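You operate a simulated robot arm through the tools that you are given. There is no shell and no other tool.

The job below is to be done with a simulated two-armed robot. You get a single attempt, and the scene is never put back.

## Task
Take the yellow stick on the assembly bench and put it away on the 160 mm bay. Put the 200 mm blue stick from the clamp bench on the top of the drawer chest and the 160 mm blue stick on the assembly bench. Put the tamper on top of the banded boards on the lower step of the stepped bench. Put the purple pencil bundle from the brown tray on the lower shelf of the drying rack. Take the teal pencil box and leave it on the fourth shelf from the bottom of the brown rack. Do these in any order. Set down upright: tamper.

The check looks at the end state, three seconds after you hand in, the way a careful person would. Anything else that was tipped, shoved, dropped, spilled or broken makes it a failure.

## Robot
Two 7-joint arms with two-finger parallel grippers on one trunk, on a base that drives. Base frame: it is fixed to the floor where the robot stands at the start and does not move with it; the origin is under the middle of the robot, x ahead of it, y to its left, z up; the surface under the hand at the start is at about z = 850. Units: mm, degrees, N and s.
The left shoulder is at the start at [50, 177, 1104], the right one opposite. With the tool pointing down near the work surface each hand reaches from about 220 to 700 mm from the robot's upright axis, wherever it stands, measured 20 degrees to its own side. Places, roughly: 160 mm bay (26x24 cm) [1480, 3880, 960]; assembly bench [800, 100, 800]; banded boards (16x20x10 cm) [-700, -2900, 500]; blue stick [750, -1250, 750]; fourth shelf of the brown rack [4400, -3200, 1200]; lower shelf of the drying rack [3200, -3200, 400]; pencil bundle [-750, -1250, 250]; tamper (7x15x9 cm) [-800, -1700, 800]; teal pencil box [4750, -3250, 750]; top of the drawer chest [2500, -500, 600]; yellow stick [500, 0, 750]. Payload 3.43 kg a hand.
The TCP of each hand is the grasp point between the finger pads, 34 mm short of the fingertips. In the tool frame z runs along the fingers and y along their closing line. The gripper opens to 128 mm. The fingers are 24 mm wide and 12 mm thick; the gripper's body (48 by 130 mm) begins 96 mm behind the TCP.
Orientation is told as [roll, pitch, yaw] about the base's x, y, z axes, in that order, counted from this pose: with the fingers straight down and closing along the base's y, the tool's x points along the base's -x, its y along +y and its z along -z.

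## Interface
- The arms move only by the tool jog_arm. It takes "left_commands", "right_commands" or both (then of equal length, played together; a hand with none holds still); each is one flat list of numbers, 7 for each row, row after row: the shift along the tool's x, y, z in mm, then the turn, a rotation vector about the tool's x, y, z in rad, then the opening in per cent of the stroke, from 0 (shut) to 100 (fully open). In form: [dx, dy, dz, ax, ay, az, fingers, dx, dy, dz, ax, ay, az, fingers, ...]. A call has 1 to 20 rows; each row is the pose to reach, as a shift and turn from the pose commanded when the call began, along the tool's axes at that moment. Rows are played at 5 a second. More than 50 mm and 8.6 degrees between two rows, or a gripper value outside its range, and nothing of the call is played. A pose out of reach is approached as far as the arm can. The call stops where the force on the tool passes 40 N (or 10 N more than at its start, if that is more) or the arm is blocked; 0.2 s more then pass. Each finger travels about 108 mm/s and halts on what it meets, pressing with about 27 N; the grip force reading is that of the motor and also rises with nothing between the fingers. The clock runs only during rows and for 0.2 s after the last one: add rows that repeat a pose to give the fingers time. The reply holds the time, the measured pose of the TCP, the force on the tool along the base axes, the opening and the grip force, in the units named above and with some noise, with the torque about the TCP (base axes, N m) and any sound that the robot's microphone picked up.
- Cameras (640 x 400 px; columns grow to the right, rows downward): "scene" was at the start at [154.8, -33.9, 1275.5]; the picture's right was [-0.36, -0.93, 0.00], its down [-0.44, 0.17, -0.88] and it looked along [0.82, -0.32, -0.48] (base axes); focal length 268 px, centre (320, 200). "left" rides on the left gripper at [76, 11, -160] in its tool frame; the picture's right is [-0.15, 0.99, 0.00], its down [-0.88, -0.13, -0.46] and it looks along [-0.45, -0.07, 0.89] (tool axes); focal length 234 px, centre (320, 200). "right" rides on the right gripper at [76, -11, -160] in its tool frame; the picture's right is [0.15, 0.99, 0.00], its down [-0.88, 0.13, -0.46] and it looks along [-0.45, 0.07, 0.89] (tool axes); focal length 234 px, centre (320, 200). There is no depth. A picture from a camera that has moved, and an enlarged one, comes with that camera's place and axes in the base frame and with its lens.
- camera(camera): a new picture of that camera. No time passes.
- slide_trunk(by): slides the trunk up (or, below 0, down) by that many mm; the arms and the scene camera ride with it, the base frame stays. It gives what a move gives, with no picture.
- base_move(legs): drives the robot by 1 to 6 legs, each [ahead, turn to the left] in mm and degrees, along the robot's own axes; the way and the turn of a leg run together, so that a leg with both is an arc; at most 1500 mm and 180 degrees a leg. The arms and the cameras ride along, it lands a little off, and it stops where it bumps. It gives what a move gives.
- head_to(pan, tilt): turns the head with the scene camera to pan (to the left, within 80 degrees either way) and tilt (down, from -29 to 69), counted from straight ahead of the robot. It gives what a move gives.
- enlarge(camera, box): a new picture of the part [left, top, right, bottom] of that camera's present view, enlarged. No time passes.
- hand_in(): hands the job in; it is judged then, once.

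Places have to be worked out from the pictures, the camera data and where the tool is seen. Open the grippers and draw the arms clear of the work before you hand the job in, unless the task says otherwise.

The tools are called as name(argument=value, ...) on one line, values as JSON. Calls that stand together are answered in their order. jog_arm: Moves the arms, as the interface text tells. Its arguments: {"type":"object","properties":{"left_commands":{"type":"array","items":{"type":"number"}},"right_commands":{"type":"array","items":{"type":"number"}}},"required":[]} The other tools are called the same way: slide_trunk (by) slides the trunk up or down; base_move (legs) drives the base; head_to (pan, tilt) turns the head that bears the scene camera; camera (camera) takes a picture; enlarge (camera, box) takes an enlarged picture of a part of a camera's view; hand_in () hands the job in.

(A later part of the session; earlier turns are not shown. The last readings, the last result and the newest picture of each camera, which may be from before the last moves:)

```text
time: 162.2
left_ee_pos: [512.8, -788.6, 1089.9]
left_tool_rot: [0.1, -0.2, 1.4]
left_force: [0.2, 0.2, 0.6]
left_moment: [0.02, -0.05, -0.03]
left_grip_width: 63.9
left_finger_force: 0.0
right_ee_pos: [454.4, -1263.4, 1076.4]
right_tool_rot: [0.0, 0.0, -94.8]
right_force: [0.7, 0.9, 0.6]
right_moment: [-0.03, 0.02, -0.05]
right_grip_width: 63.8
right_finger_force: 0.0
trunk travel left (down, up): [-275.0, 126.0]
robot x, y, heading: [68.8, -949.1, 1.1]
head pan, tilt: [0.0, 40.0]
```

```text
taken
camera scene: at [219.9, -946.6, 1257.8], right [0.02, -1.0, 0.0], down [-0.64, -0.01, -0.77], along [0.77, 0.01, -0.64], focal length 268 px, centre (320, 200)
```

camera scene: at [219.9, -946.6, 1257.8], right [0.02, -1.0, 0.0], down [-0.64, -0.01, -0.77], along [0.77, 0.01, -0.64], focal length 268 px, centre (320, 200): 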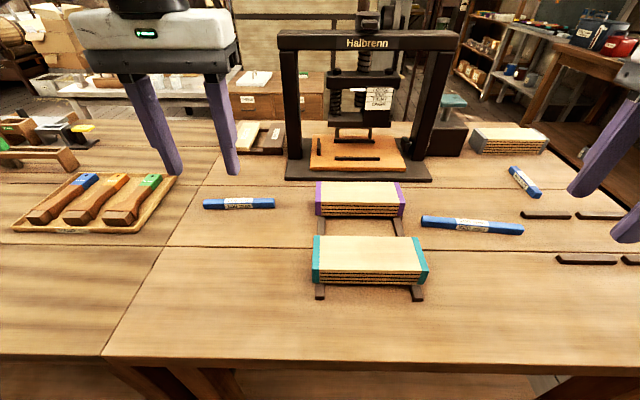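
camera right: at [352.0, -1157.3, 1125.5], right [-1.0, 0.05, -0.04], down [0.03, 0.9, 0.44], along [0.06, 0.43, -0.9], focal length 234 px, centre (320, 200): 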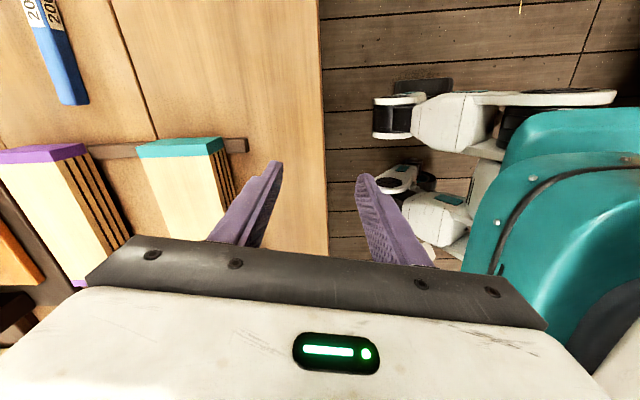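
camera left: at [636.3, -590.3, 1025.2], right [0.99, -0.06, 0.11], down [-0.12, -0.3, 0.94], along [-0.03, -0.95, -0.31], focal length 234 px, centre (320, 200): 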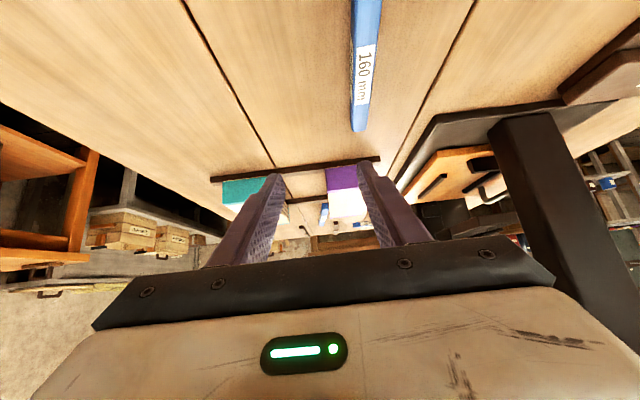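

A: centre ≈(678, −757); C: centre ≈(615, −1250). I move both hands above them together, the left turned outward to +92°, the right at −96.5°.

jog_arm(left_commands=[-15.1, 2.5, 0, 0, 0, -0.1444, 50, -30.2, 5, 0, 0, 0, -0.2887, 50, -45.3, 7.5, 10, 0, 0, -0.4331, 50, -60.4, 10, 25, 0, 0, -0.5775, 50, -75.5, 12.5, 40, 0, 0, -0.7218, 50, -90.5, 15.1, 55, 0, 0, -0.8662, 50, -105.6, 17.6, 70, 0, 0, -1.0105, 50, -120.7, 20.1, 85, 0, 0, -1.1549, 50, -135.8, 22.6, 100, 0, 0, -1.2993, 50, -150.9, 25.1, 115, 0, 0, -1.4436, 50, -166, 27.6, 130, 0, 0, -1.588, 50], right_commands=[2.4, 14.4, 0, 0, 0, 0.0027, 50, 4.9, 28.9, 0, 0, 0, 0.0054, 50, 7.3, 43.3, 10, 0, 0, 0.0081, 50, 9.8, 57.8, 20, 0, 0, 0.0108, 50, 12.2, 72.2, 33, 0, 0, 0.0135, 50, 14.7, 86.7, 46, 0, 0, 0.0162, 50, 17.1, 101.1, 60, 0, 0, 0.0189, 50, 19.6, 115.6, 74, 0, 0, 0.0216, 50, 22, 130, 88, 0, 0, 0.0243, 50, 24.5, 144.5, 102, 0, 0, 0.027, 50, 26.9, 158.9, 117, 0, 0, 0.0297, 50])

camera(camera="left")

camera(camera="right")

camera(camera="scene")

```text
time: 164.6
left_ee_pos: [679.5, -756.9, 959.7]
left_tool_rot: [0.0, -0.1, 92.5]
left_force: [0.6, 0.0, -0.4]
left_moment: [-0.01, 0.01, -0.03]
left_grip_width: 64.1
left_finger_force: 0.0
right_ee_pos: [615.1, -1249.1, 960.0]
right_tool_rot: [0.1, -0.1, -96.4]
right_force: [-0.3, -1.0, -0.5]
right_moment: [-0.01, 0.01, -0.01]
right_grip_width: 64.2
right_finger_force: 0.1
trunk travel left (down, up): [-275.0, 126.0]
robot x, y, heading: [67.2, -950.2, 0.9]
head pan, tilt: [0.0, 40.0]
```

```text
taken
camera left: at [671.5, -833.6, 1120.5], right [-0.99, 0.1, 0.0], down [0.09, 0.88, 0.46], along [0.05, 0.46, -0.89], focal length 234 px, centre (320, 200)
```

left: 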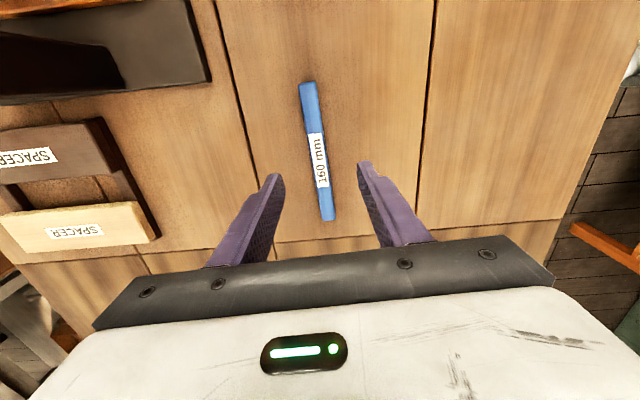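

```text
taken
camera right: at [613.1, -1173.4, 1119.5], right [1.0, 0.03, 0.0], down [0.03, -0.89, 0.46], along [0.01, -0.46, -0.89], focal length 234 px, centre (320, 200)
```

right: 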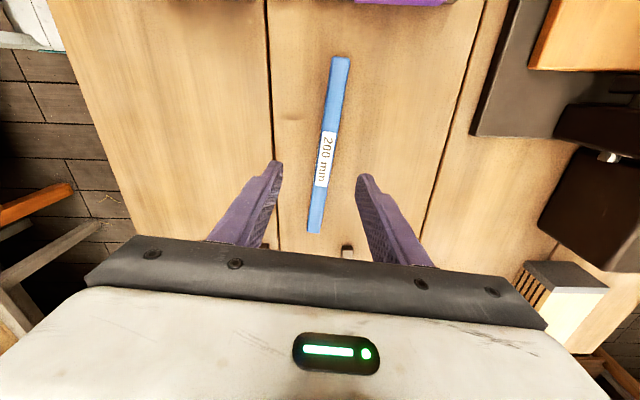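

```text
taken
camera scene: at [220.4, -946.8, 1257.7], right [0.02, -1.0, 0.0], down [-0.64, -0.01, -0.77], along [0.77, 0.01, -0.64], focal length 268 px, centre (320, 200)
```

scene: 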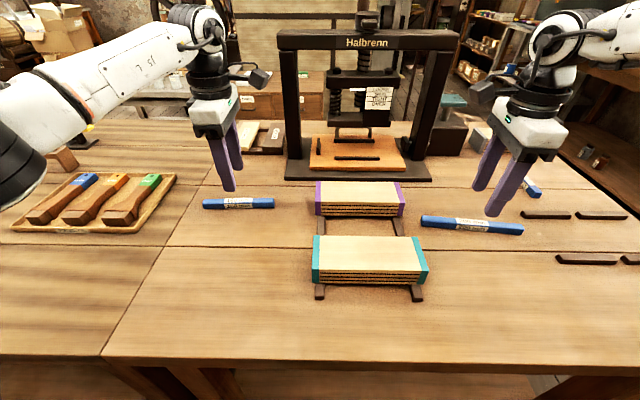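

Both hands sit over their sticks; wrist views show offsets of about +2 mm (left) and +7 mm (right) in x. I correct these and lower both to z≈887.

jog_arm(left_commands=[0.1, -2, 0, 0, 0, 0.0244, 45, 0.1, -2, 20, 0, 0, 0.0244, 45, 0.1, -2, 40, 0, 0, 0.0244, 45, 0.1, -2, 58, 0, 0, 0.0244, 45, 0.1, -2, 68, 0, 0, 0.0244, 45, 0.1, -2, 72.5, 0, 0, 0.0244, 45], right_commands=[0.8, 7, 0, 0, 0, -0.0227, 45, 0.8, 7, 20, 0, 0, -0.0227, 45, 0.8, 7, 40, 0, 0, -0.0227, 45, 0.8, 7, 58, 0, 0, -0.0227, 45, 0.8, 7, 68, 0, 0, -0.0227, 45, 0.8, 7, 73, 0, 0, -0.0227, 45])

camera(camera="left")

camera(camera="right")

```text
time: 166.0
left_ee_pos: [680.7, -758.0, 888.4]
left_tool_rot: [0.0, -0.1, 91.0]
left_force: [0.4, -0.2, -0.2]
left_moment: [-0.01, 0.0, -0.02]
left_grip_width: 57.5
left_finger_force: 0.1
right_ee_pos: [622.0, -1250.6, 887.1]
right_tool_rot: [0.0, -0.2, -95.2]
right_force: [0.3, -0.7, -0.3]
right_moment: [-0.01, 0.0, 0.04]
right_grip_width: 57.7
right_finger_force: 0.0
trunk travel left (down, up): [-275.0, 126.0]
robot x, y, heading: [66.5, -949.3, 1.1]
head pan, tilt: [0.0, 40.0]
```

```text
taken
camera left: at [670.4, -832.9, 1048.2], right [-0.99, 0.13, 0.0], down [0.12, 0.88, 0.46], along [0.06, 0.45, -0.89], focal length 234 px, centre (320, 200)
```

left: 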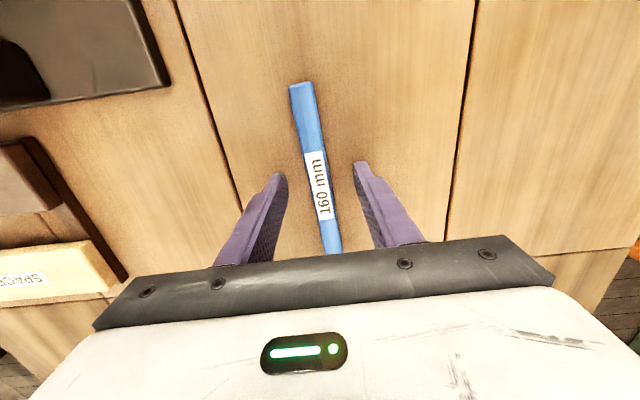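

```text
taken
camera right: at [618.0, -1173.7, 1046.5], right [1.0, 0.06, 0.0], down [0.05, -0.89, 0.46], along [0.02, -0.46, -0.89], focal length 234 px, centre (320, 200)
```

right: 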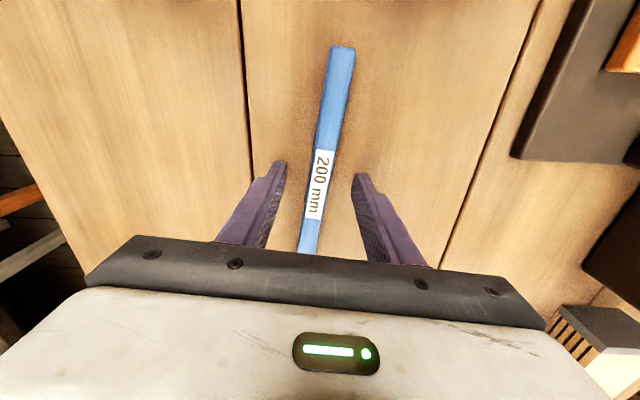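

Both sticks lie between the fingers. I close both grippers.

jog_arm(left_commands=[0, 0, 0, 0, 0, 0, 0, 0, 0, 0, 0, 0, 0, 0, 0, 0, 0, 0, 0, 0, 0, 0, 0, 0, 0, 0, 0, 0], right_commands=[0, 0, 0, 0, 0, 0, 0, 0, 0, 0, 0, 0, 0, 0, 0, 0, 0, 0, 0, 0, 0, 0, 0, 0, 0, 0, 0, 0])

camera(camera="left")

camera(camera="right")

```text
time: 167.0
left_ee_pos: [680.5, -756.3, 888.4]
left_tool_rot: [0.0, -0.1, 90.9]
left_force: [-0.5, -0.2, 0.4]
left_moment: [0.0, 0.03, -0.02]
left_grip_width: 16.8
left_finger_force: 26.9
right_ee_pos: [622.7, -1249.5, 887.6]
right_tool_rot: [0.0, -0.1, -95.2]
right_force: [-0.9, 0.1, 0.6]
right_moment: [0.01, 0.01, 0.01]
right_grip_width: 16.9
right_finger_force: 27.5
trunk travel left (down, up): [-275.0, 126.0]
robot x, y, heading: [63.6, -949.2, 0.8]
head pan, tilt: [0.0, 40.0]
```

```text
taken
camera left: at [670.5, -832.9, 1048.5], right [-0.99, 0.13, 0.0], down [0.12, 0.88, 0.46], along [0.06, 0.45, -0.89], focal length 234 px, centre (320, 200)
```

left: 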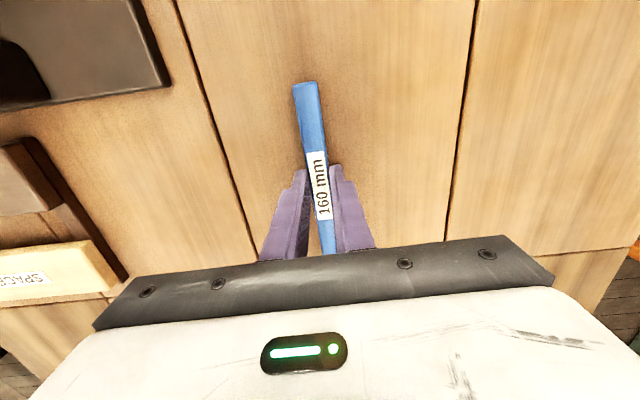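

```text
taken
camera right: at [618.1, -1173.7, 1046.7], right [1.0, 0.06, 0.0], down [0.05, -0.89, 0.46], along [0.03, -0.46, -0.89], focal length 234 px, centre (320, 200)
```

right: 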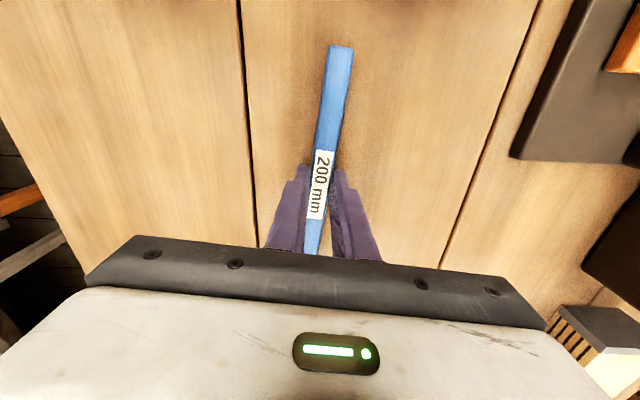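

Both gripped (16.8 mm). I lift both 150 mm and draw them in toward the robot.

jog_arm(left_commands=[0, 0, -15, 0, 0, 0, 0, 0, 0, -50, 0, 0, 0, 0, 0, 0, -90, 0, 0, 0, 0, 0, 0, -130, 0, 0, 0, 0, 0, 0, -160, 0, 0, 0, 0, -0.7, 39, -160, 0, 0, 0, 0, -1.4, 78, -160, 0, 0, 0, 0, -2, 117, -160, 0, 0, 0, 0, -2.7, 156, -160, 0, 0, 0, 0, -3.4, 195, -160, 0, 0, 0, 0], right_commands=[0, 0, -15, 0, 0, 0, 0, 0, 0, -50, 0, 0, 0, 0, 0, 0, -90, 0, 0, 0, 0, 0, 0, -130, 0, 0, 0, 0, 0, 0, -160, 0, 0, 0, 0, -2.5, -27.9, -160, 0, 0, 0, 0, -5.1, -55.8, -160, 0, 0, 0, 0, -7.6, -83.6, -160, 0, 0, 0, 0, -10.2, -111.5, -160, 0, 0, 0, 0, -12.7, -139.4, -160, 0, 0, 0, 0])

camera(camera="scene")

```text
time: 169.2
left_ee_pos: [483.8, -756.3, 1049.3]
left_tool_rot: [-0.1, 0.0, 91.2]
left_force: [-0.6, 0.4, 0.1]
left_moment: [0.03, -0.02, 0.0]
left_grip_width: 16.6
left_finger_force: 27.0
right_ee_pos: [478.9, -1249.4, 1048.1]
right_tool_rot: [0.0, -0.1, -95.1]
right_force: [-0.2, 0.1, 0.1]
right_moment: [-0.01, 0.0, 0.0]
right_grip_width: 16.8
right_finger_force: 26.7
trunk travel left (down, up): [-275.0, 126.0]
robot x, y, heading: [64.4, -950.4, 1.0]
head pan, tilt: [0.0, 40.0]
```

```text
taken
camera scene: at [219.1, -946.6, 1257.9], right [0.02, -1.0, 0.0], down [-0.64, -0.01, -0.77], along [0.77, 0.01, -0.64], focal length 268 px, centre (320, 200)
```

scene: 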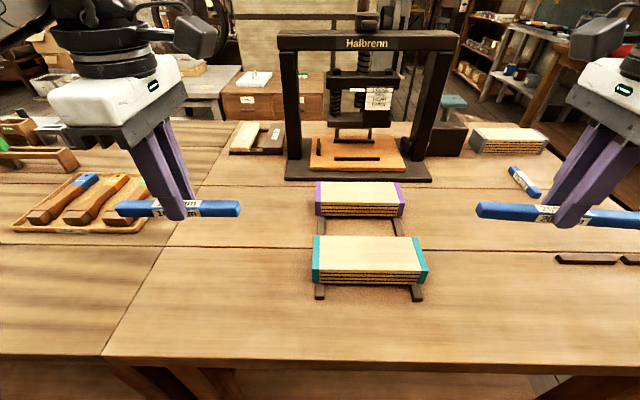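

I drive to the left part of the front side so the 160 mm stick comes over the free front strip of the assembly bench.

base_move(legs=[[-60, 0], [0, -91], [-640, 0], [0, 90], [45, 0]])

head_to(pan=10, tilt=45)

camera(camera="scene")

camera(camera="left")

```text
time: 181.5
left_ee_pos: [462.5, -112.3, 1047.1]
left_tool_rot: [0.0, -0.1, 90.4]
left_force: [1.0, 0.1, -0.2]
left_moment: [0.0, 0.02, 0.0]
left_grip_width: 16.6
left_finger_force: 27.1
right_ee_pos: [456.1, -605.5, 1046.7]
right_tool_rot: [-0.1, -0.1, -95.8]
right_force: [0.6, -0.1, 0.2]
right_moment: [0.02, 0.04, -0.06]
right_grip_width: 16.8
right_finger_force: 26.9
trunk travel left (down, up): [-275.0, 126.0]
robot x, y, heading: [46.4, -299.7, 0.6]
head pan, tilt: [0.0, 40.0]
```

```text
time: 182.2
left_ee_pos: [463.7, -112.8, 1047.6]
left_tool_rot: [-0.2, -0.1, 90.4]
left_force: [0.1, 0.5, -0.3]
left_moment: [0.03, 0.02, 0.0]
left_grip_width: 16.6
left_finger_force: 27.3
right_ee_pos: [455.8, -605.2, 1046.8]
right_tool_rot: [0.0, -0.2, -95.7]
right_force: [0.8, 0.5, -0.7]
right_moment: [0.0, 0.0, 0.0]
right_grip_width: 16.6
right_finger_force: 27.4
trunk travel left (down, up): [-275.0, 126.0]
robot x, y, heading: [37.7, -301.7, 0.3]
head pan, tilt: [10.0, 45.0]
```

```text
taken
camera scene: at [191.3, -285.8, 1250.5], right [0.18, -0.98, 0.0], down [-0.7, -0.13, -0.71], along [0.7, 0.13, -0.71], focal length 268 px, centre (320, 200)
```

scene: 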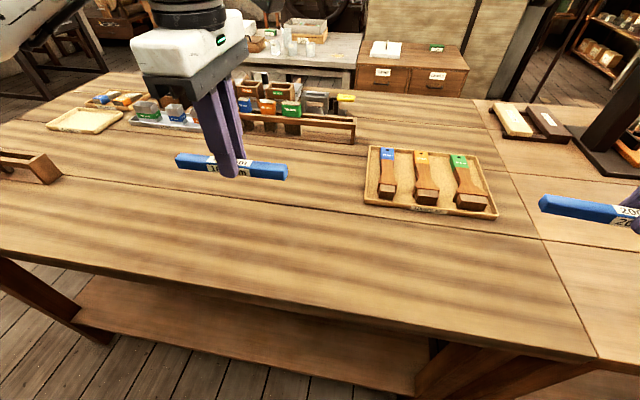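

```text
taken
camera left: at [452.1, -188.4, 1208.3], right [-0.99, 0.14, 0.0], down [0.12, 0.88, 0.46], along [0.06, 0.45, -0.89], focal length 234 px, centre (320, 200)
```

left: 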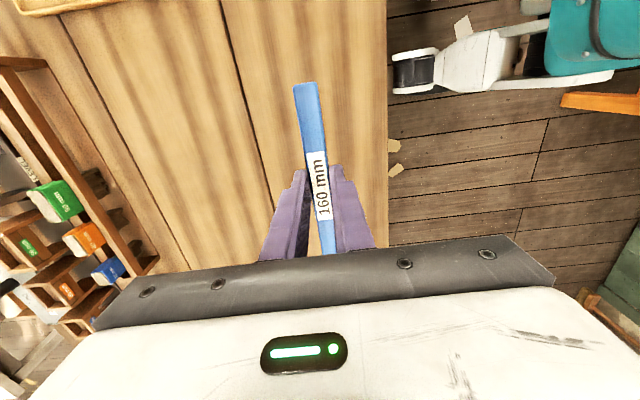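

The strip under the stick is free and 100 mm from the edge. I lower the left hand to z≈892.

jog_arm(left_commands=[0, 0, 35, 0, 0, 0, 0, 0, 0, 70, 0, 0, 0, 0, 0, 0, 105, 0, 0, 0, 0, 0, 0, 135, 0, 0, 0, 0, 0, 0, 150, 0, 0, 0, 0, 0, 0, 155, 0, 0, 0, 0])

jog_arm(left_commands=[0, 0, 1, 0, 0, 0, 0, 0, 0, 2, 0, 0, 0, 0])

jog_arm(left_commands=[0, 0, 1, 0, 0, 0, 0, 0, 0, 2, 0, 0, 0, 0])

```text
time: 183.6
left_ee_pos: [462.7, -113.1, 892.9]
left_tool_rot: [-0.1, 0.0, 90.4]
left_force: [-0.6, 0.1, 0.3]
left_moment: [0.01, 0.02, 0.02]
left_grip_width: 16.9
left_finger_force: 27.1
right_ee_pos: [454.7, -605.8, 1047.4]
right_tool_rot: [0.0, 0.0, -95.7]
right_force: [-0.3, -1.1, -1.1]
right_moment: [0.04, 0.02, 0.03]
right_grip_width: 16.7
right_finger_force: 27.0
trunk travel left (down, up): [-275.0, 126.0]
robot x, y, heading: [36.9, -300.5, 0.4]
head pan, tilt: [10.0, 45.0]
```

```text
time: 184.2
left_ee_pos: [463.3, -112.7, 891.2]
left_tool_rot: [-0.2, -0.1, 90.4]
left_force: [0.5, 0.4, 0.1]
left_moment: [0.0, -0.01, 0.0]
left_grip_width: 16.7
left_finger_force: 27.8
right_ee_pos: [454.0, -604.5, 1048.0]
right_tool_rot: [0.0, -0.1, -95.6]
right_force: [-0.2, -0.5, -0.8]
right_moment: [0.0, 0.03, 0.0]
right_grip_width: 16.8
right_finger_force: 27.3
trunk travel left (down, up): [-275.0, 126.0]
robot x, y, heading: [43.3, -300.1, 0.5]
head pan, tilt: [10.0, 45.0]
```

```text
time: 184.8
left_ee_pos: [463.0, -112.8, 889.9]
left_tool_rot: [-0.1, -0.1, 90.4]
left_force: [-0.8, -0.3, -0.5]
left_moment: [0.01, -0.02, 0.02]
left_grip_width: 17.0
left_finger_force: 26.7
right_ee_pos: [454.4, -605.0, 1048.1]
right_tool_rot: [0.0, 0.0, -95.7]
right_force: [-0.2, 0.1, -0.3]
right_moment: [-0.01, -0.03, -0.04]
right_grip_width: 16.8
right_finger_force: 27.1
trunk travel left (down, up): [-275.0, 126.0]
robot x, y, heading: [42.0, -300.3, 0.9]
head pan, tilt: [10.0, 45.0]
```

No contact yet at z≈889.5; I continue down in small steps.

jog_arm(left_commands=[0, 0, 1, 0, 0, 0, 0, 0, 0, 1.5, 0, 0, 0, 0])

jog_arm(left_commands=[0, 0, 0.7, 0, 0, 0, 0, 0, 0, 1.2, 0, 0, 0, 0])

```text
time: 185.4
left_ee_pos: [462.4, -112.2, 888.8]
left_tool_rot: [-0.1, -0.2, 90.5]
left_force: [-0.6, -1.5, 3.8]
left_moment: [0.35, 0.04, 0.06]
left_grip_width: 16.8
left_finger_force: 27.1
right_ee_pos: [454.4, -605.9, 1046.4]
right_tool_rot: [0.0, 0.1, -95.7]
right_force: [0.3, 0.0, -0.4]
right_moment: [-0.02, 0.02, -0.02]
right_grip_width: 16.7
right_finger_force: 27.0
trunk travel left (down, up): [-275.0, 126.0]
robot x, y, heading: [39.3, -301.2, 0.4]
head pan, tilt: [10.0, 45.0]
```

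```text
time: 186.0
left_ee_pos: [462.7, -112.9, 887.0]
left_tool_rot: [-0.2, 0.0, 90.3]
left_force: [-1.6, -0.9, 13.4]
left_moment: [0.23, 0.08, 0.02]
left_grip_width: 16.6
left_finger_force: 26.9
right_ee_pos: [454.3, -604.9, 1047.6]
right_tool_rot: [-0.1, 0.1, -95.7]
right_force: [0.1, 0.1, -0.3]
right_moment: [-0.03, 0.01, 0.0]
right_grip_width: 16.8
right_finger_force: 26.6
trunk travel left (down, up): [-275.0, 126.0]
robot x, y, heading: [42.1, -305.2, 0.4]
head pan, tilt: [10.0, 45.0]
```

Seated (13 N). I ease, open and lift away.

jog_arm(left_commands=[0, 0, -1, 0, 0, 0, 0, 0, 0, -1, 0, 0, 0, 40, 0, 0, -1, 0, 0, 0, 40, 0, 0, -1, 0, 0, 0, 40, 0, 0, -15, 0, 0, 0, 40, 0, 0, -50, 0, 0, 0, 40, 0, 0, -95, 0, 0, 0, 40, 0, 0, -140, 0, 0, 0, 40, 0, 0, -180, 0, 0, 0, 40])

camera(camera="scene")

camera(camera="left")

```text
time: 188.0
left_ee_pos: [463.0, -113.6, 1067.5]
left_tool_rot: [-0.1, -0.2, 90.4]
left_force: [-0.1, -0.1, 0.4]
left_moment: [0.06, 0.0, 0.01]
left_grip_width: 51.2
left_finger_force: 0.0
right_ee_pos: [455.5, -605.2, 1047.5]
right_tool_rot: [0.1, 0.1, -95.8]
right_force: [0.2, -0.3, -0.6]
right_moment: [0.02, -0.04, -0.02]
right_grip_width: 16.9
right_finger_force: 27.0
trunk travel left (down, up): [-275.0, 126.0]
robot x, y, heading: [42.6, -296.3, 0.5]
head pan, tilt: [10.0, 45.0]
```

```text
taken
camera scene: at [190.9, -286.0, 1250.5], right [0.18, -0.98, 0.0], down [-0.69, -0.13, -0.71], along [0.7, 0.13, -0.71], focal length 268 px, centre (320, 200)
```

scene: 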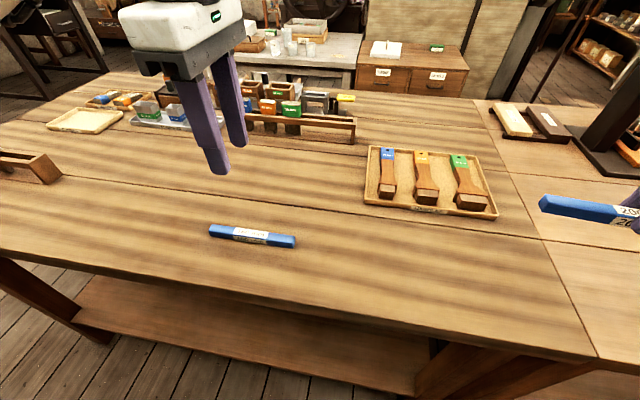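

```text
taken
camera left: at [451.6, -189.2, 1227.6], right [-0.99, 0.14, 0.0], down [0.12, 0.88, 0.46], along [0.06, 0.45, -0.89], focal length 234 px, centre (320, 200)
```

left: 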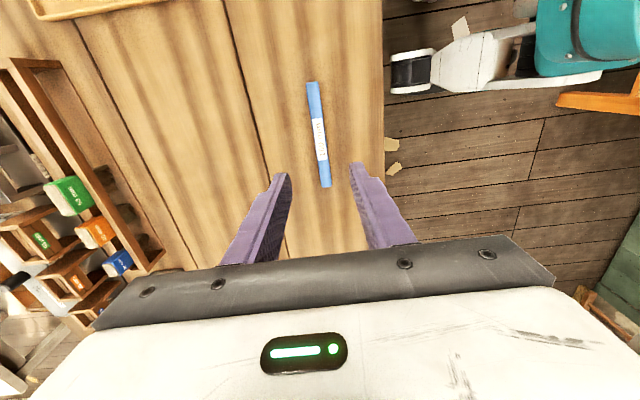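

The 160 mm blue stick now lies on the assembly bench. Next the tamper with the free left hand: I back off, drive down the aisle and turn to face the orange bench's far end.

base_move(legs=[[-130, 0], [0, -90.5], [1250, 0], [0, -60]])

head_to(pan=0, tilt=30)

camera(camera="scene")

```text
time: 201.7
left_ee_pos: [-364.2, -1920.5, 1067.8]
left_tool_rot: [-0.1, -0.2, -60.1]
left_force: [-0.4, -0.2, -0.5]
left_moment: [-0.01, -0.01, 0.02]
left_grip_width: 51.2
left_finger_force: 0.2
right_ee_pos: [-599.6, -1488.4, 1047.4]
right_tool_rot: [0.1, -0.1, 113.8]
right_force: [-0.9, -0.1, -0.5]
right_moment: [-0.01, -0.01, 0.01]
right_grip_width: 16.8
right_finger_force: 26.6
trunk travel left (down, up): [-275.0, 126.0]
robot x, y, heading: [-88.1, -1549.1, -150.0]
head pan, tilt: [10.0, 45.0]
```

```text
time: 202.5
left_ee_pos: [-363.6, -1921.0, 1067.1]
left_tool_rot: [-0.2, -0.1, -60.2]
left_force: [-0.3, -0.5, 0.4]
left_moment: [-0.03, -0.01, 0.02]
left_grip_width: 51.1
left_finger_force: 0.1
right_ee_pos: [-599.6, -1488.1, 1047.3]
right_tool_rot: [0.1, -0.2, 113.7]
right_force: [1.0, 0.2, -0.3]
right_moment: [0.01, -0.03, -0.02]
right_grip_width: 16.9
right_finger_force: 27.4
trunk travel left (down, up): [-275.0, 126.0]
robot x, y, heading: [-91.2, -1549.7, -149.9]
head pan, tilt: [0.0, 30.0]
```

```text
taken
camera scene: at [-228.8, -1630.5, 1273.0], right [-0.5, 0.87, 0.0], down [0.43, 0.25, -0.87], along [-0.75, -0.43, -0.5], focal length 268 px, centre (320, 200)
```

scene: 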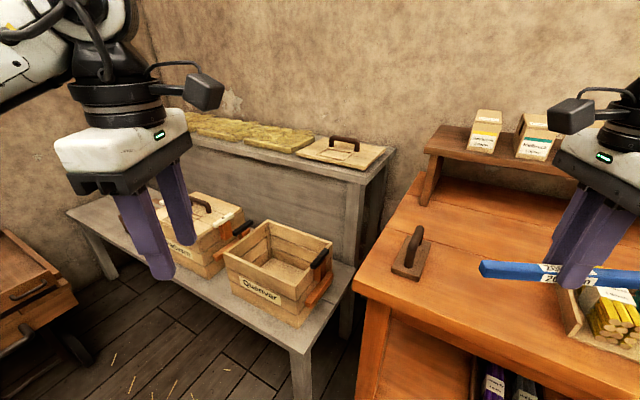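

The tamper (flat base with an arch handle) is at the near-left corner of the orange bench. I zoom in on it and on the stepped bench.

enlarge(camera="scene", box=[350, 200, 478, 280])

head_to(pan=40, tilt=25)

camera(camera="scene")

```text
5.00 times, centred on (414, 240) of scene
camera zoom: at [-228.8, -1630.5, 1273.0], right [-0.5, 0.87, 0.0], down [0.43, 0.25, -0.87], along [-0.75, -0.43, -0.5], focal length 1339 px, centre (-150, 0)
```

zoom: 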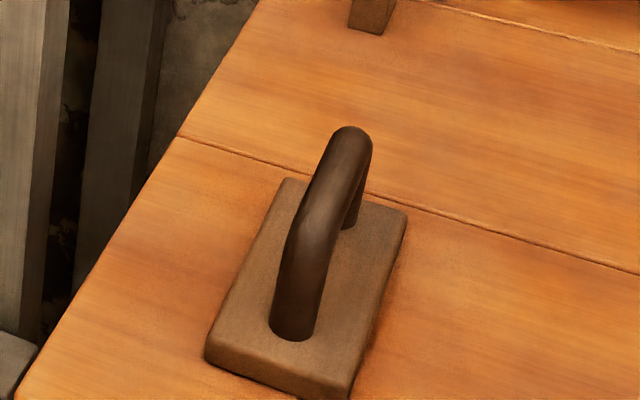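

```text
time: 203.5
left_ee_pos: [-365.1, -1920.0, 1066.4]
left_tool_rot: [-0.1, -0.1, -60.1]
left_force: [-0.2, -0.6, 0.1]
left_moment: [0.01, 0.0, 0.0]
left_grip_width: 51.1
left_finger_force: 0.1
right_ee_pos: [-600.4, -1488.7, 1046.6]
right_tool_rot: [0.1, -0.1, 113.8]
right_force: [0.2, 0.3, 0.1]
right_moment: [-0.01, -0.03, -0.02]
right_grip_width: 16.7
right_finger_force: 26.7
trunk travel left (down, up): [-275.0, 126.0]
robot x, y, heading: [-86.3, -1549.7, -150.0]
head pan, tilt: [40.0, 25.0]
```

```text
taken
camera scene: at [-182.1, -1671.8, 1281.1], right [-0.94, 0.34, 0.0], down [0.14, 0.4, -0.91], along [-0.31, -0.85, -0.42], focal length 268 px, centre (320, 200)
```

scene: 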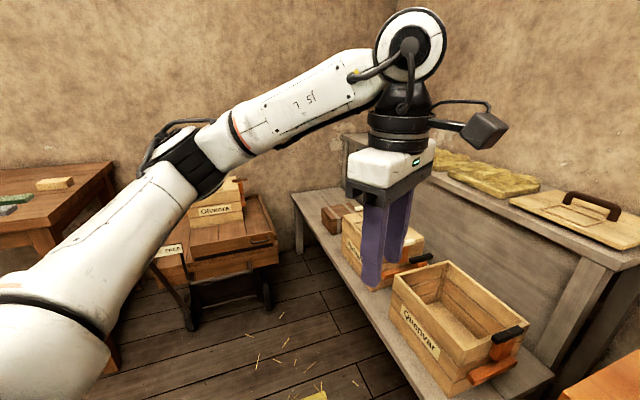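

The tamper's base is centred near (−785, −1685) with its handle running along x. I turn to face it squarely and roll forward.

base_move(legs=[[0, -30], [97, 0]])

head_to(pan=10, tilt=40)

camera(camera="scene")

```text
time: 206.1
left_ee_pos: [-608.1, -1736.3, 1066.7]
left_tool_rot: [-0.1, 0.0, -89.9]
left_force: [-0.7, -0.1, 0.0]
left_moment: [0.02, 0.02, -0.03]
left_grip_width: 51.1
left_finger_force: 0.1
right_ee_pos: [-598.9, -1242.3, 1047.2]
right_tool_rot: [0.1, 0.0, 84.1]
right_force: [-0.1, 0.2, 0.2]
right_moment: [-0.01, -0.03, -0.01]
right_grip_width: 16.5
right_finger_force: 26.9
trunk travel left (down, up): [-275.0, 126.0]
robot x, y, heading: [-184.5, -1549.9, -180.0]
head pan, tilt: [40.0, 25.0]
```

```text
time: 207.1
left_ee_pos: [-608.7, -1735.7, 1067.5]
left_tool_rot: [-0.2, -0.1, -89.9]
left_force: [-0.5, -0.9, 0.4]
left_moment: [-0.01, 0.02, 0.0]
left_grip_width: 51.2
left_finger_force: 0.1
right_ee_pos: [-597.9, -1244.0, 1047.8]
right_tool_rot: [0.0, -0.2, 84.1]
right_force: [-0.1, 0.5, -0.5]
right_moment: [-0.01, 0.0, -0.02]
right_grip_width: 17.0
right_finger_force: 26.6
trunk travel left (down, up): [-275.0, 126.0]
robot x, y, heading: [-185.6, -1553.7, -179.4]
head pan, tilt: [10.0, 40.0]
```

```text
taken
camera scene: at [-339.4, -1566.2, 1257.8], right [-0.18, 0.98, 0.0], down [0.63, 0.12, -0.77], along [-0.75, -0.14, -0.64], focal length 268 px, centre (320, 200)
```

scene: 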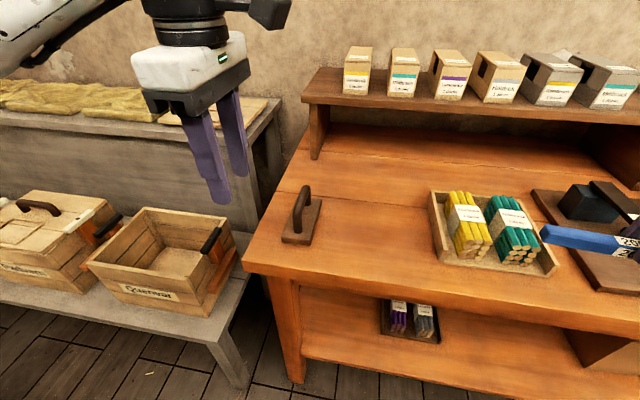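

I turn the left hand to line up with the handle and bring it above the tamper at z≈990 for a closer look.

jog_arm(left_commands=[4.7, -15.8, 0, 0, 0, 0.143, 60, 9.3, -31.6, 0, 0, 0, 0.286, 60, 14, -47.4, 5, 0, 0, 0.4289, 60, 18.7, -63.2, 14, 0, 0, 0.5719, 60, 23.3, -79, 23, 0, 0, 0.7148, 60, 28, -94.9, 32, 0, 0, 0.8578, 60, 32.6, -110.7, 41, 0, 0, 1.0007, 60, 37.3, -126.5, 50, 0, 0, 1.1437, 60, 42, -142.3, 59, 0, 0, 1.2867, 60, 46.6, -158.1, 68, 0, 0, 1.4296, 60, 51.3, -173.9, 77, 0, 0, 1.5726, 60])

camera(camera="left")

camera(camera="scene")

```text
time: 209.5
left_ee_pos: [-782.0, -1684.8, 991.2]
left_tool_rot: [0.2, -0.2, 180.0]
left_force: [0.0, 0.6, 0.5]
left_moment: [0.02, 0.01, 0.01]
left_grip_width: 76.8
left_finger_force: 0.1
right_ee_pos: [-599.0, -1243.2, 1046.6]
right_tool_rot: [0.0, -0.1, 84.0]
right_force: [0.6, -0.8, -0.7]
right_moment: [0.03, 0.04, 0.0]
right_grip_width: 16.6
right_finger_force: 27.0
trunk travel left (down, up): [-275.0, 126.0]
robot x, y, heading: [-182.1, -1547.0, -179.6]
head pan, tilt: [10.0, 40.0]
```

```text
taken
camera left: at [-706.0, -1695.5, 1150.5], right [-0.15, -0.99, 0.0], down [-0.88, 0.13, 0.46], along [-0.45, 0.07, -0.89], focal length 234 px, centre (320, 200)
```

left: 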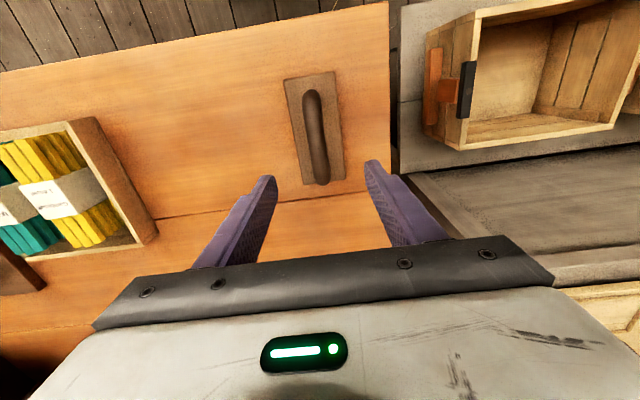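

```text
taken
camera scene: at [-339.6, -1566.0, 1257.7], right [-0.18, 0.98, 0.0], down [0.63, 0.11, -0.77], along [-0.75, -0.14, -0.64], focal length 268 px, centre (320, 200)
```

scene: 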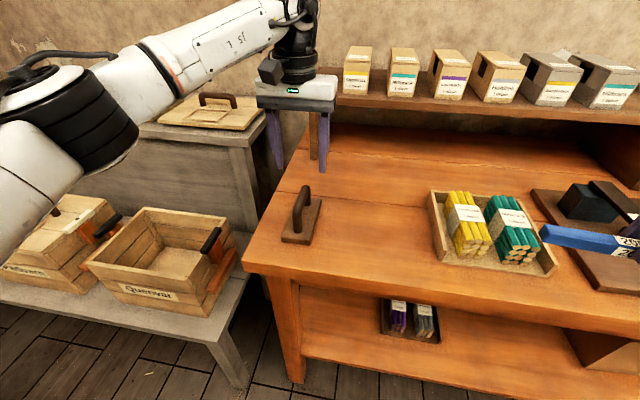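

Combining both views: tamper handle centre ≈(−767, −1679), base top z≈812, handle top ≈888. I shift over it and come down with the fingers straddling the handle to z≈885 first.

jog_arm(left_commands=[7.5, -2.6, 10, 0, 0, 0.02, 60, 15, -5.3, 25, 0, 0, 0.04, 60, 15, -5.3, 50, 0, 0, 0.04, 60, 15, -5.3, 75, 0, 0, 0.04, 60, 15, -5.3, 95, 0, 0, 0.04, 60, 15, -5.3, 106, 0, 0, 0.04, 60])

camera(camera="left")

enlarge(camera="scene", box=[230, 120, 390, 260])

```text
time: 210.9
left_ee_pos: [-767.3, -1679.6, 884.5]
left_tool_rot: [0.1, -0.1, 177.6]
left_force: [-0.6, -0.7, 0.3]
left_moment: [-0.01, 0.01, 0.01]
left_grip_width: 76.7
left_finger_force: 0.0
right_ee_pos: [-598.3, -1244.0, 1046.9]
right_tool_rot: [0.0, -0.1, 84.1]
right_force: [-1.3, -0.1, 0.2]
right_moment: [0.02, 0.01, -0.01]
right_grip_width: 17.1
right_finger_force: 27.4
trunk travel left (down, up): [-275.0, 126.0]
robot x, y, heading: [-186.4, -1548.4, -179.7]
head pan, tilt: [10.0, 40.0]
```

```text
taken
camera left: at [-691.1, -1693.2, 1044.5], right [-0.19, -0.98, 0.0], down [-0.87, 0.17, 0.46], along [-0.45, 0.08, -0.89], focal length 234 px, centre (320, 200)
```

left: 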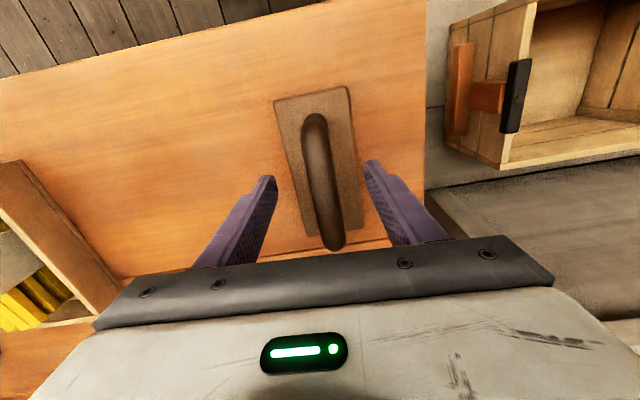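

```text
2.86 times, centred on (310, 190) of scene
camera zoom: at [-339.5, -1566.2, 1257.7], right [-0.18, 0.98, 0.0], down [0.63, 0.11, -0.77], along [-0.75, -0.14, -0.64], focal length 765 px, centre (349, 229)
```

zoom: 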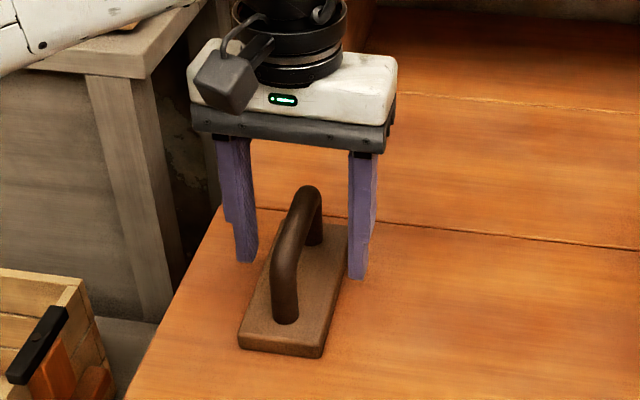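

The fingers straddle the handle nicely. I go 11 mm lower and close on it.

jog_arm(left_commands=[0, 0, 6, 0, 0, 0, 60, 0, 0, 11, 0, 0, 0, 60, 0, 0, 11, 0, 0, 0, 0, 0, 0, 11, 0, 0, 0, 0, 0, 0, 11, 0, 0, 0, 0, 0, 0, 11, 0, 0, 0, 0])

camera(camera="left")

enlarge(camera="scene", box=[230, 120, 390, 260])

```text
time: 212.3
left_ee_pos: [-767.5, -1680.4, 874.0]
left_tool_rot: [0.1, -0.1, 177.8]
left_force: [-0.8, -1.4, 0.7]
left_moment: [0.04, 0.16, 0.03]
left_grip_width: 19.2
left_finger_force: 26.3
right_ee_pos: [-598.8, -1244.2, 1047.2]
right_tool_rot: [0.0, -0.1, 84.1]
right_force: [-1.1, 0.2, -0.8]
right_moment: [0.02, -0.03, -0.02]
right_grip_width: 16.9
right_finger_force: 26.4
trunk travel left (down, up): [-275.0, 126.0]
robot x, y, heading: [-184.2, -1553.4, -179.6]
head pan, tilt: [10.0, 40.0]
```

```text
taken
camera left: at [-691.4, -1693.5, 1033.8], right [-0.19, -0.98, 0.0], down [-0.87, 0.17, 0.46], along [-0.45, 0.08, -0.89], focal length 234 px, centre (320, 200)
```

left: 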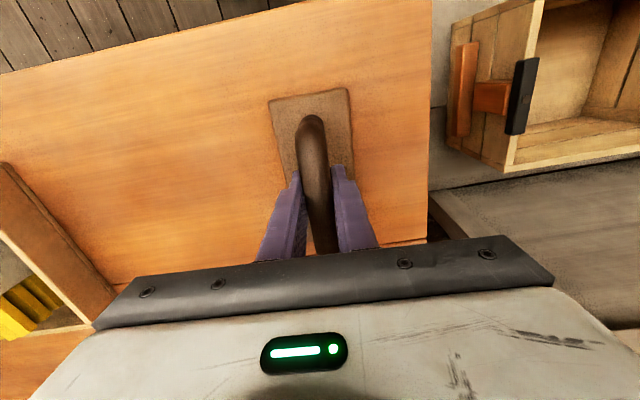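

```text
2.86 times, centred on (310, 190) of scene
camera zoom: at [-339.5, -1566.3, 1257.7], right [-0.18, 0.98, 0.0], down [0.63, 0.11, -0.77], along [-0.75, -0.14, -0.64], focal length 765 px, centre (349, 229)
```

zoom: 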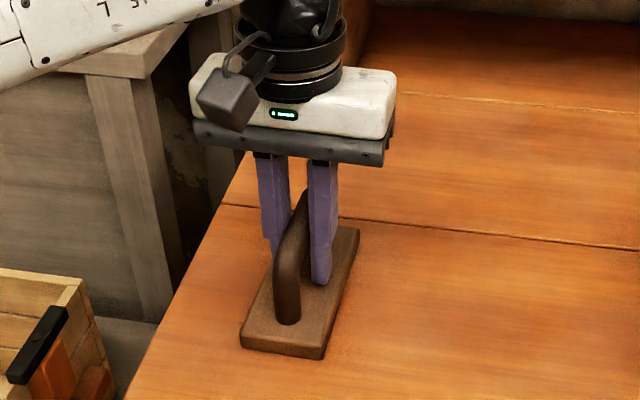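

Handle gripped (19.2 mm, 26 N). I lift a little first and check that it hangs level.

jog_arm(left_commands=[0, 0, -5, 0, 0, 0, 0, 0, 0, -15, 0, 0, 0, 0, 0, 0, -35, 0, 0, 0, 0, 0, 0, -60, 0, 0, 0, 0, 0, 0, -60, 0, 0, 0, 0])

camera(camera="left")

enlarge(camera="scene", box=[230, 80, 390, 220])

```text
time: 213.5
left_ee_pos: [-767.2, -1680.6, 932.4]
left_tool_rot: [0.2, 0.0, 177.6]
left_force: [-0.5, 0.2, -2.4]
left_moment: [-0.01, -0.03, 0.02]
left_grip_width: 19.2
left_finger_force: 27.1
right_ee_pos: [-598.4, -1243.8, 1046.9]
right_tool_rot: [-0.1, -0.1, 84.0]
right_force: [-0.3, -0.1, -0.7]
right_moment: [0.01, 0.01, 0.0]
right_grip_width: 16.8
right_finger_force: 27.0
trunk travel left (down, up): [-275.0, 126.0]
robot x, y, heading: [-185.6, -1549.1, -179.6]
head pan, tilt: [10.0, 40.0]
```

```text
taken
camera left: at [-691.5, -1693.3, 1093.7], right [-0.19, -0.98, 0.0], down [-0.87, 0.17, 0.46], along [-0.45, 0.08, -0.89], focal length 234 px, centre (320, 200)
```

left: 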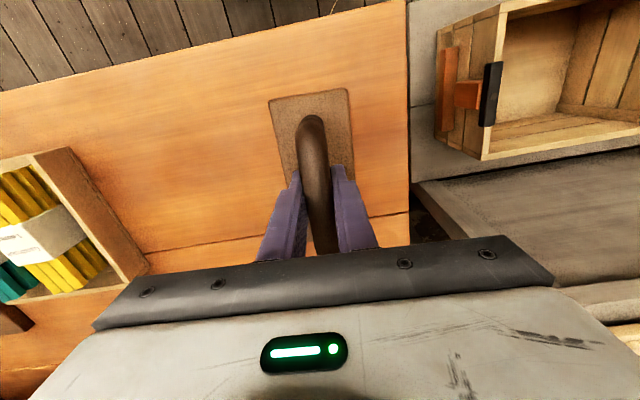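

```text
2.86 times, centred on (310, 150) of scene
camera zoom: at [-339.8, -1566.3, 1257.7], right [-0.18, 0.98, 0.0], down [0.63, 0.11, -0.77], along [-0.75, -0.14, -0.64], focal length 765 px, centre (349, 343)
```

zoom: 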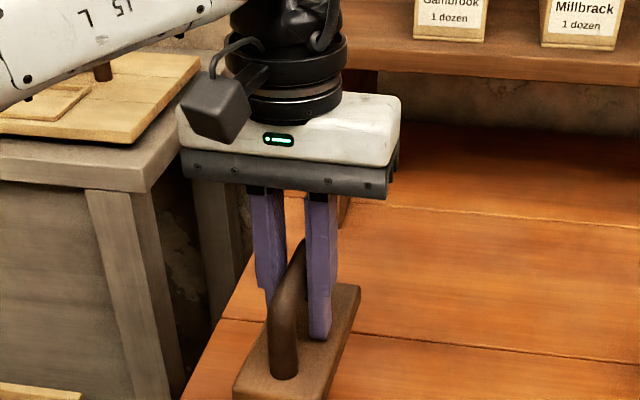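

The tamper hangs level (about 2.4 N). I raise it and draw it in, then drive down the aisle toward the stepped bench for a look.

jog_arm(left_commands=[0, 0, -40, 0, 0, 0, 0, 0, 0, -80, 0, 0, 0, 0, 20, 0, -120, 0, 0, 0, 0, 60, 0, -130, 0, 0, 0, 0, 100, 0, -130, 0, 0, 0, 0, 135, 0, -130, 0, 0, 0, 0])

base_move(legs=[[-150, 0], [0, 90], [700, 0], [0, -30]])

head_to(pan=0, tilt=30)

camera(camera="scene")

camera(camera="left")

```text
time: 214.9
left_ee_pos: [-631.4, -1684.4, 1062.8]
left_tool_rot: [0.1, -0.1, 177.8]
left_force: [-0.7, 0.3, -2.8]
left_moment: [0.0, -0.01, -0.08]
left_grip_width: 19.5
left_finger_force: 27.1
right_ee_pos: [-598.3, -1244.1, 1047.5]
right_tool_rot: [0.0, -0.1, 84.0]
right_force: [1.0, 0.1, -0.2]
right_moment: [0.0, 0.04, 0.04]
right_grip_width: 16.6
right_finger_force: 27.0
trunk travel left (down, up): [-275.0, 126.0]
robot x, y, heading: [-184.2, -1550.6, -179.8]
head pan, tilt: [10.0, 40.0]
```

```text
time: 225.0
left_ee_pos: [-135.3, -2699.6, 1063.6]
left_tool_rot: [0.1, -0.1, -122.3]
left_force: [0.3, 0.0, -3.2]
left_moment: [-0.04, 0.01, 0.04]
left_grip_width: 19.6
left_finger_force: 26.6
right_ee_pos: [-501.4, -2449.4, 1047.0]
right_tool_rot: [-0.1, -0.1, 144.0]
right_force: [-0.1, 0.0, -0.3]
right_moment: [-0.01, -0.02, 0.0]
right_grip_width: 16.9
right_finger_force: 27.4
trunk travel left (down, up): [-275.0, 126.0]
robot x, y, heading: [-24.8, -2246.3, -119.7]
head pan, tilt: [10.0, 40.0]
```

```text
time: 225.7
left_ee_pos: [-135.4, -2699.5, 1062.9]
left_tool_rot: [0.1, 0.0, -122.3]
left_force: [0.6, 1.0, -4.0]
left_moment: [0.0, 0.01, -0.03]
left_grip_width: 19.5
left_finger_force: 26.8
right_ee_pos: [-500.8, -2448.7, 1046.5]
right_tool_rot: [-0.1, -0.1, 144.0]
right_force: [-0.1, 0.6, -0.5]
right_moment: [-0.01, 0.01, -0.04]
right_grip_width: 16.9
right_finger_force: 27.0
trunk travel left (down, up): [-275.0, 126.0]
robot x, y, heading: [-30.5, -2245.9, -119.5]
head pan, tilt: [0.0, 30.0]
```

```text
taken
camera scene: at [-108.9, -2386.0, 1273.0], right [-0.87, 0.5, 0.0], down [0.25, 0.43, -0.87], along [-0.43, -0.75, -0.5], focal length 268 px, centre (320, 200)
```

scene: 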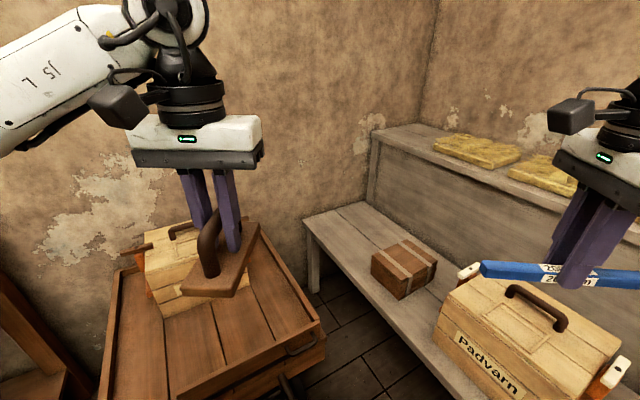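

```text
taken
camera left: at [-86.1, -2640.9, 1223.6], right [0.76, -0.65, 0.0], down [-0.58, -0.67, 0.46], along [-0.3, -0.35, -0.89], focal length 234 px, centre (320, 200)
```

left: 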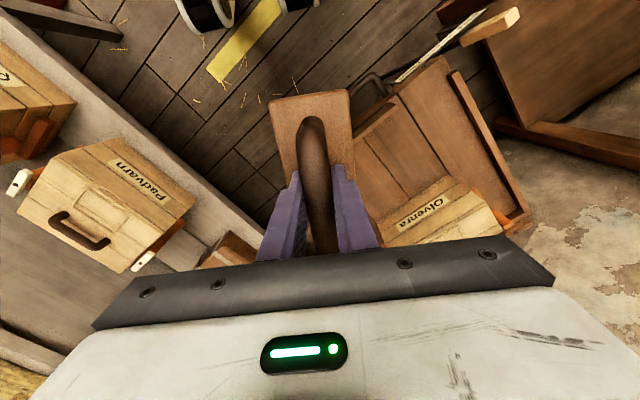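

The banded boards are on the lower step beyond the crate. I zoom in on them.

enlarge(camera="scene", box=[340, 215, 468, 315])

head_to(pan=-20, tilt=45)

camera(camera="scene")

```text
4.00 times, centred on (404, 265) of scene
camera zoom: at [-108.9, -2386.0, 1273.0], right [-0.87, 0.5, 0.0], down [0.25, 0.43, -0.87], along [-0.43, -0.75, -0.5], focal length 1071 px, centre (-16, -60)
```

zoom: 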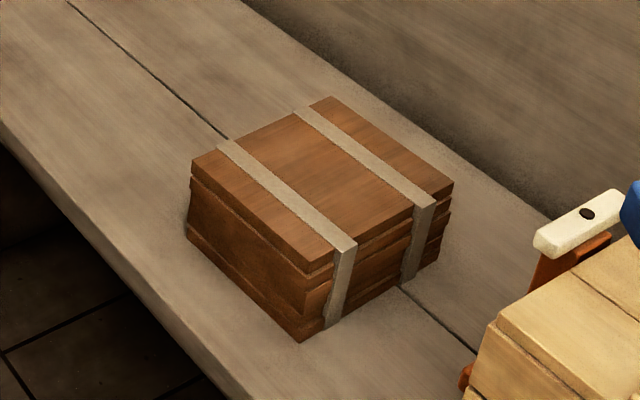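

```text
time: 226.5
left_ee_pos: [-136.9, -2699.3, 1064.7]
left_tool_rot: [0.1, -0.1, -122.3]
left_force: [-0.6, 0.2, -3.0]
left_moment: [0.06, -0.01, -0.02]
left_grip_width: 19.4
left_finger_force: 26.6
right_ee_pos: [-501.1, -2450.2, 1046.9]
right_tool_rot: [-0.2, -0.1, 144.0]
right_force: [0.1, -0.2, -0.6]
right_moment: [-0.03, 0.0, -0.03]
right_grip_width: 16.6
right_finger_force: 27.1
trunk travel left (down, up): [-275.0, 126.0]
robot x, y, heading: [-30.0, -2244.3, -119.8]
head pan, tilt: [-20.0, 45.0]
```

```text
taken
camera scene: at [-126.0, -2360.0, 1250.5], right [-0.65, 0.76, 0.0], down [0.54, 0.46, -0.71], along [-0.54, -0.46, -0.71], focal length 268 px, centre (320, 200)
```

scene: 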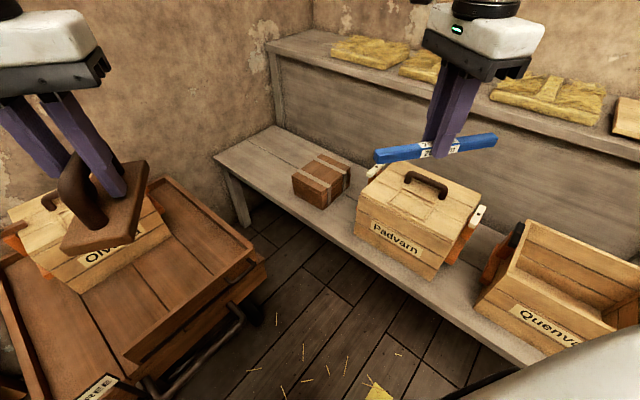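

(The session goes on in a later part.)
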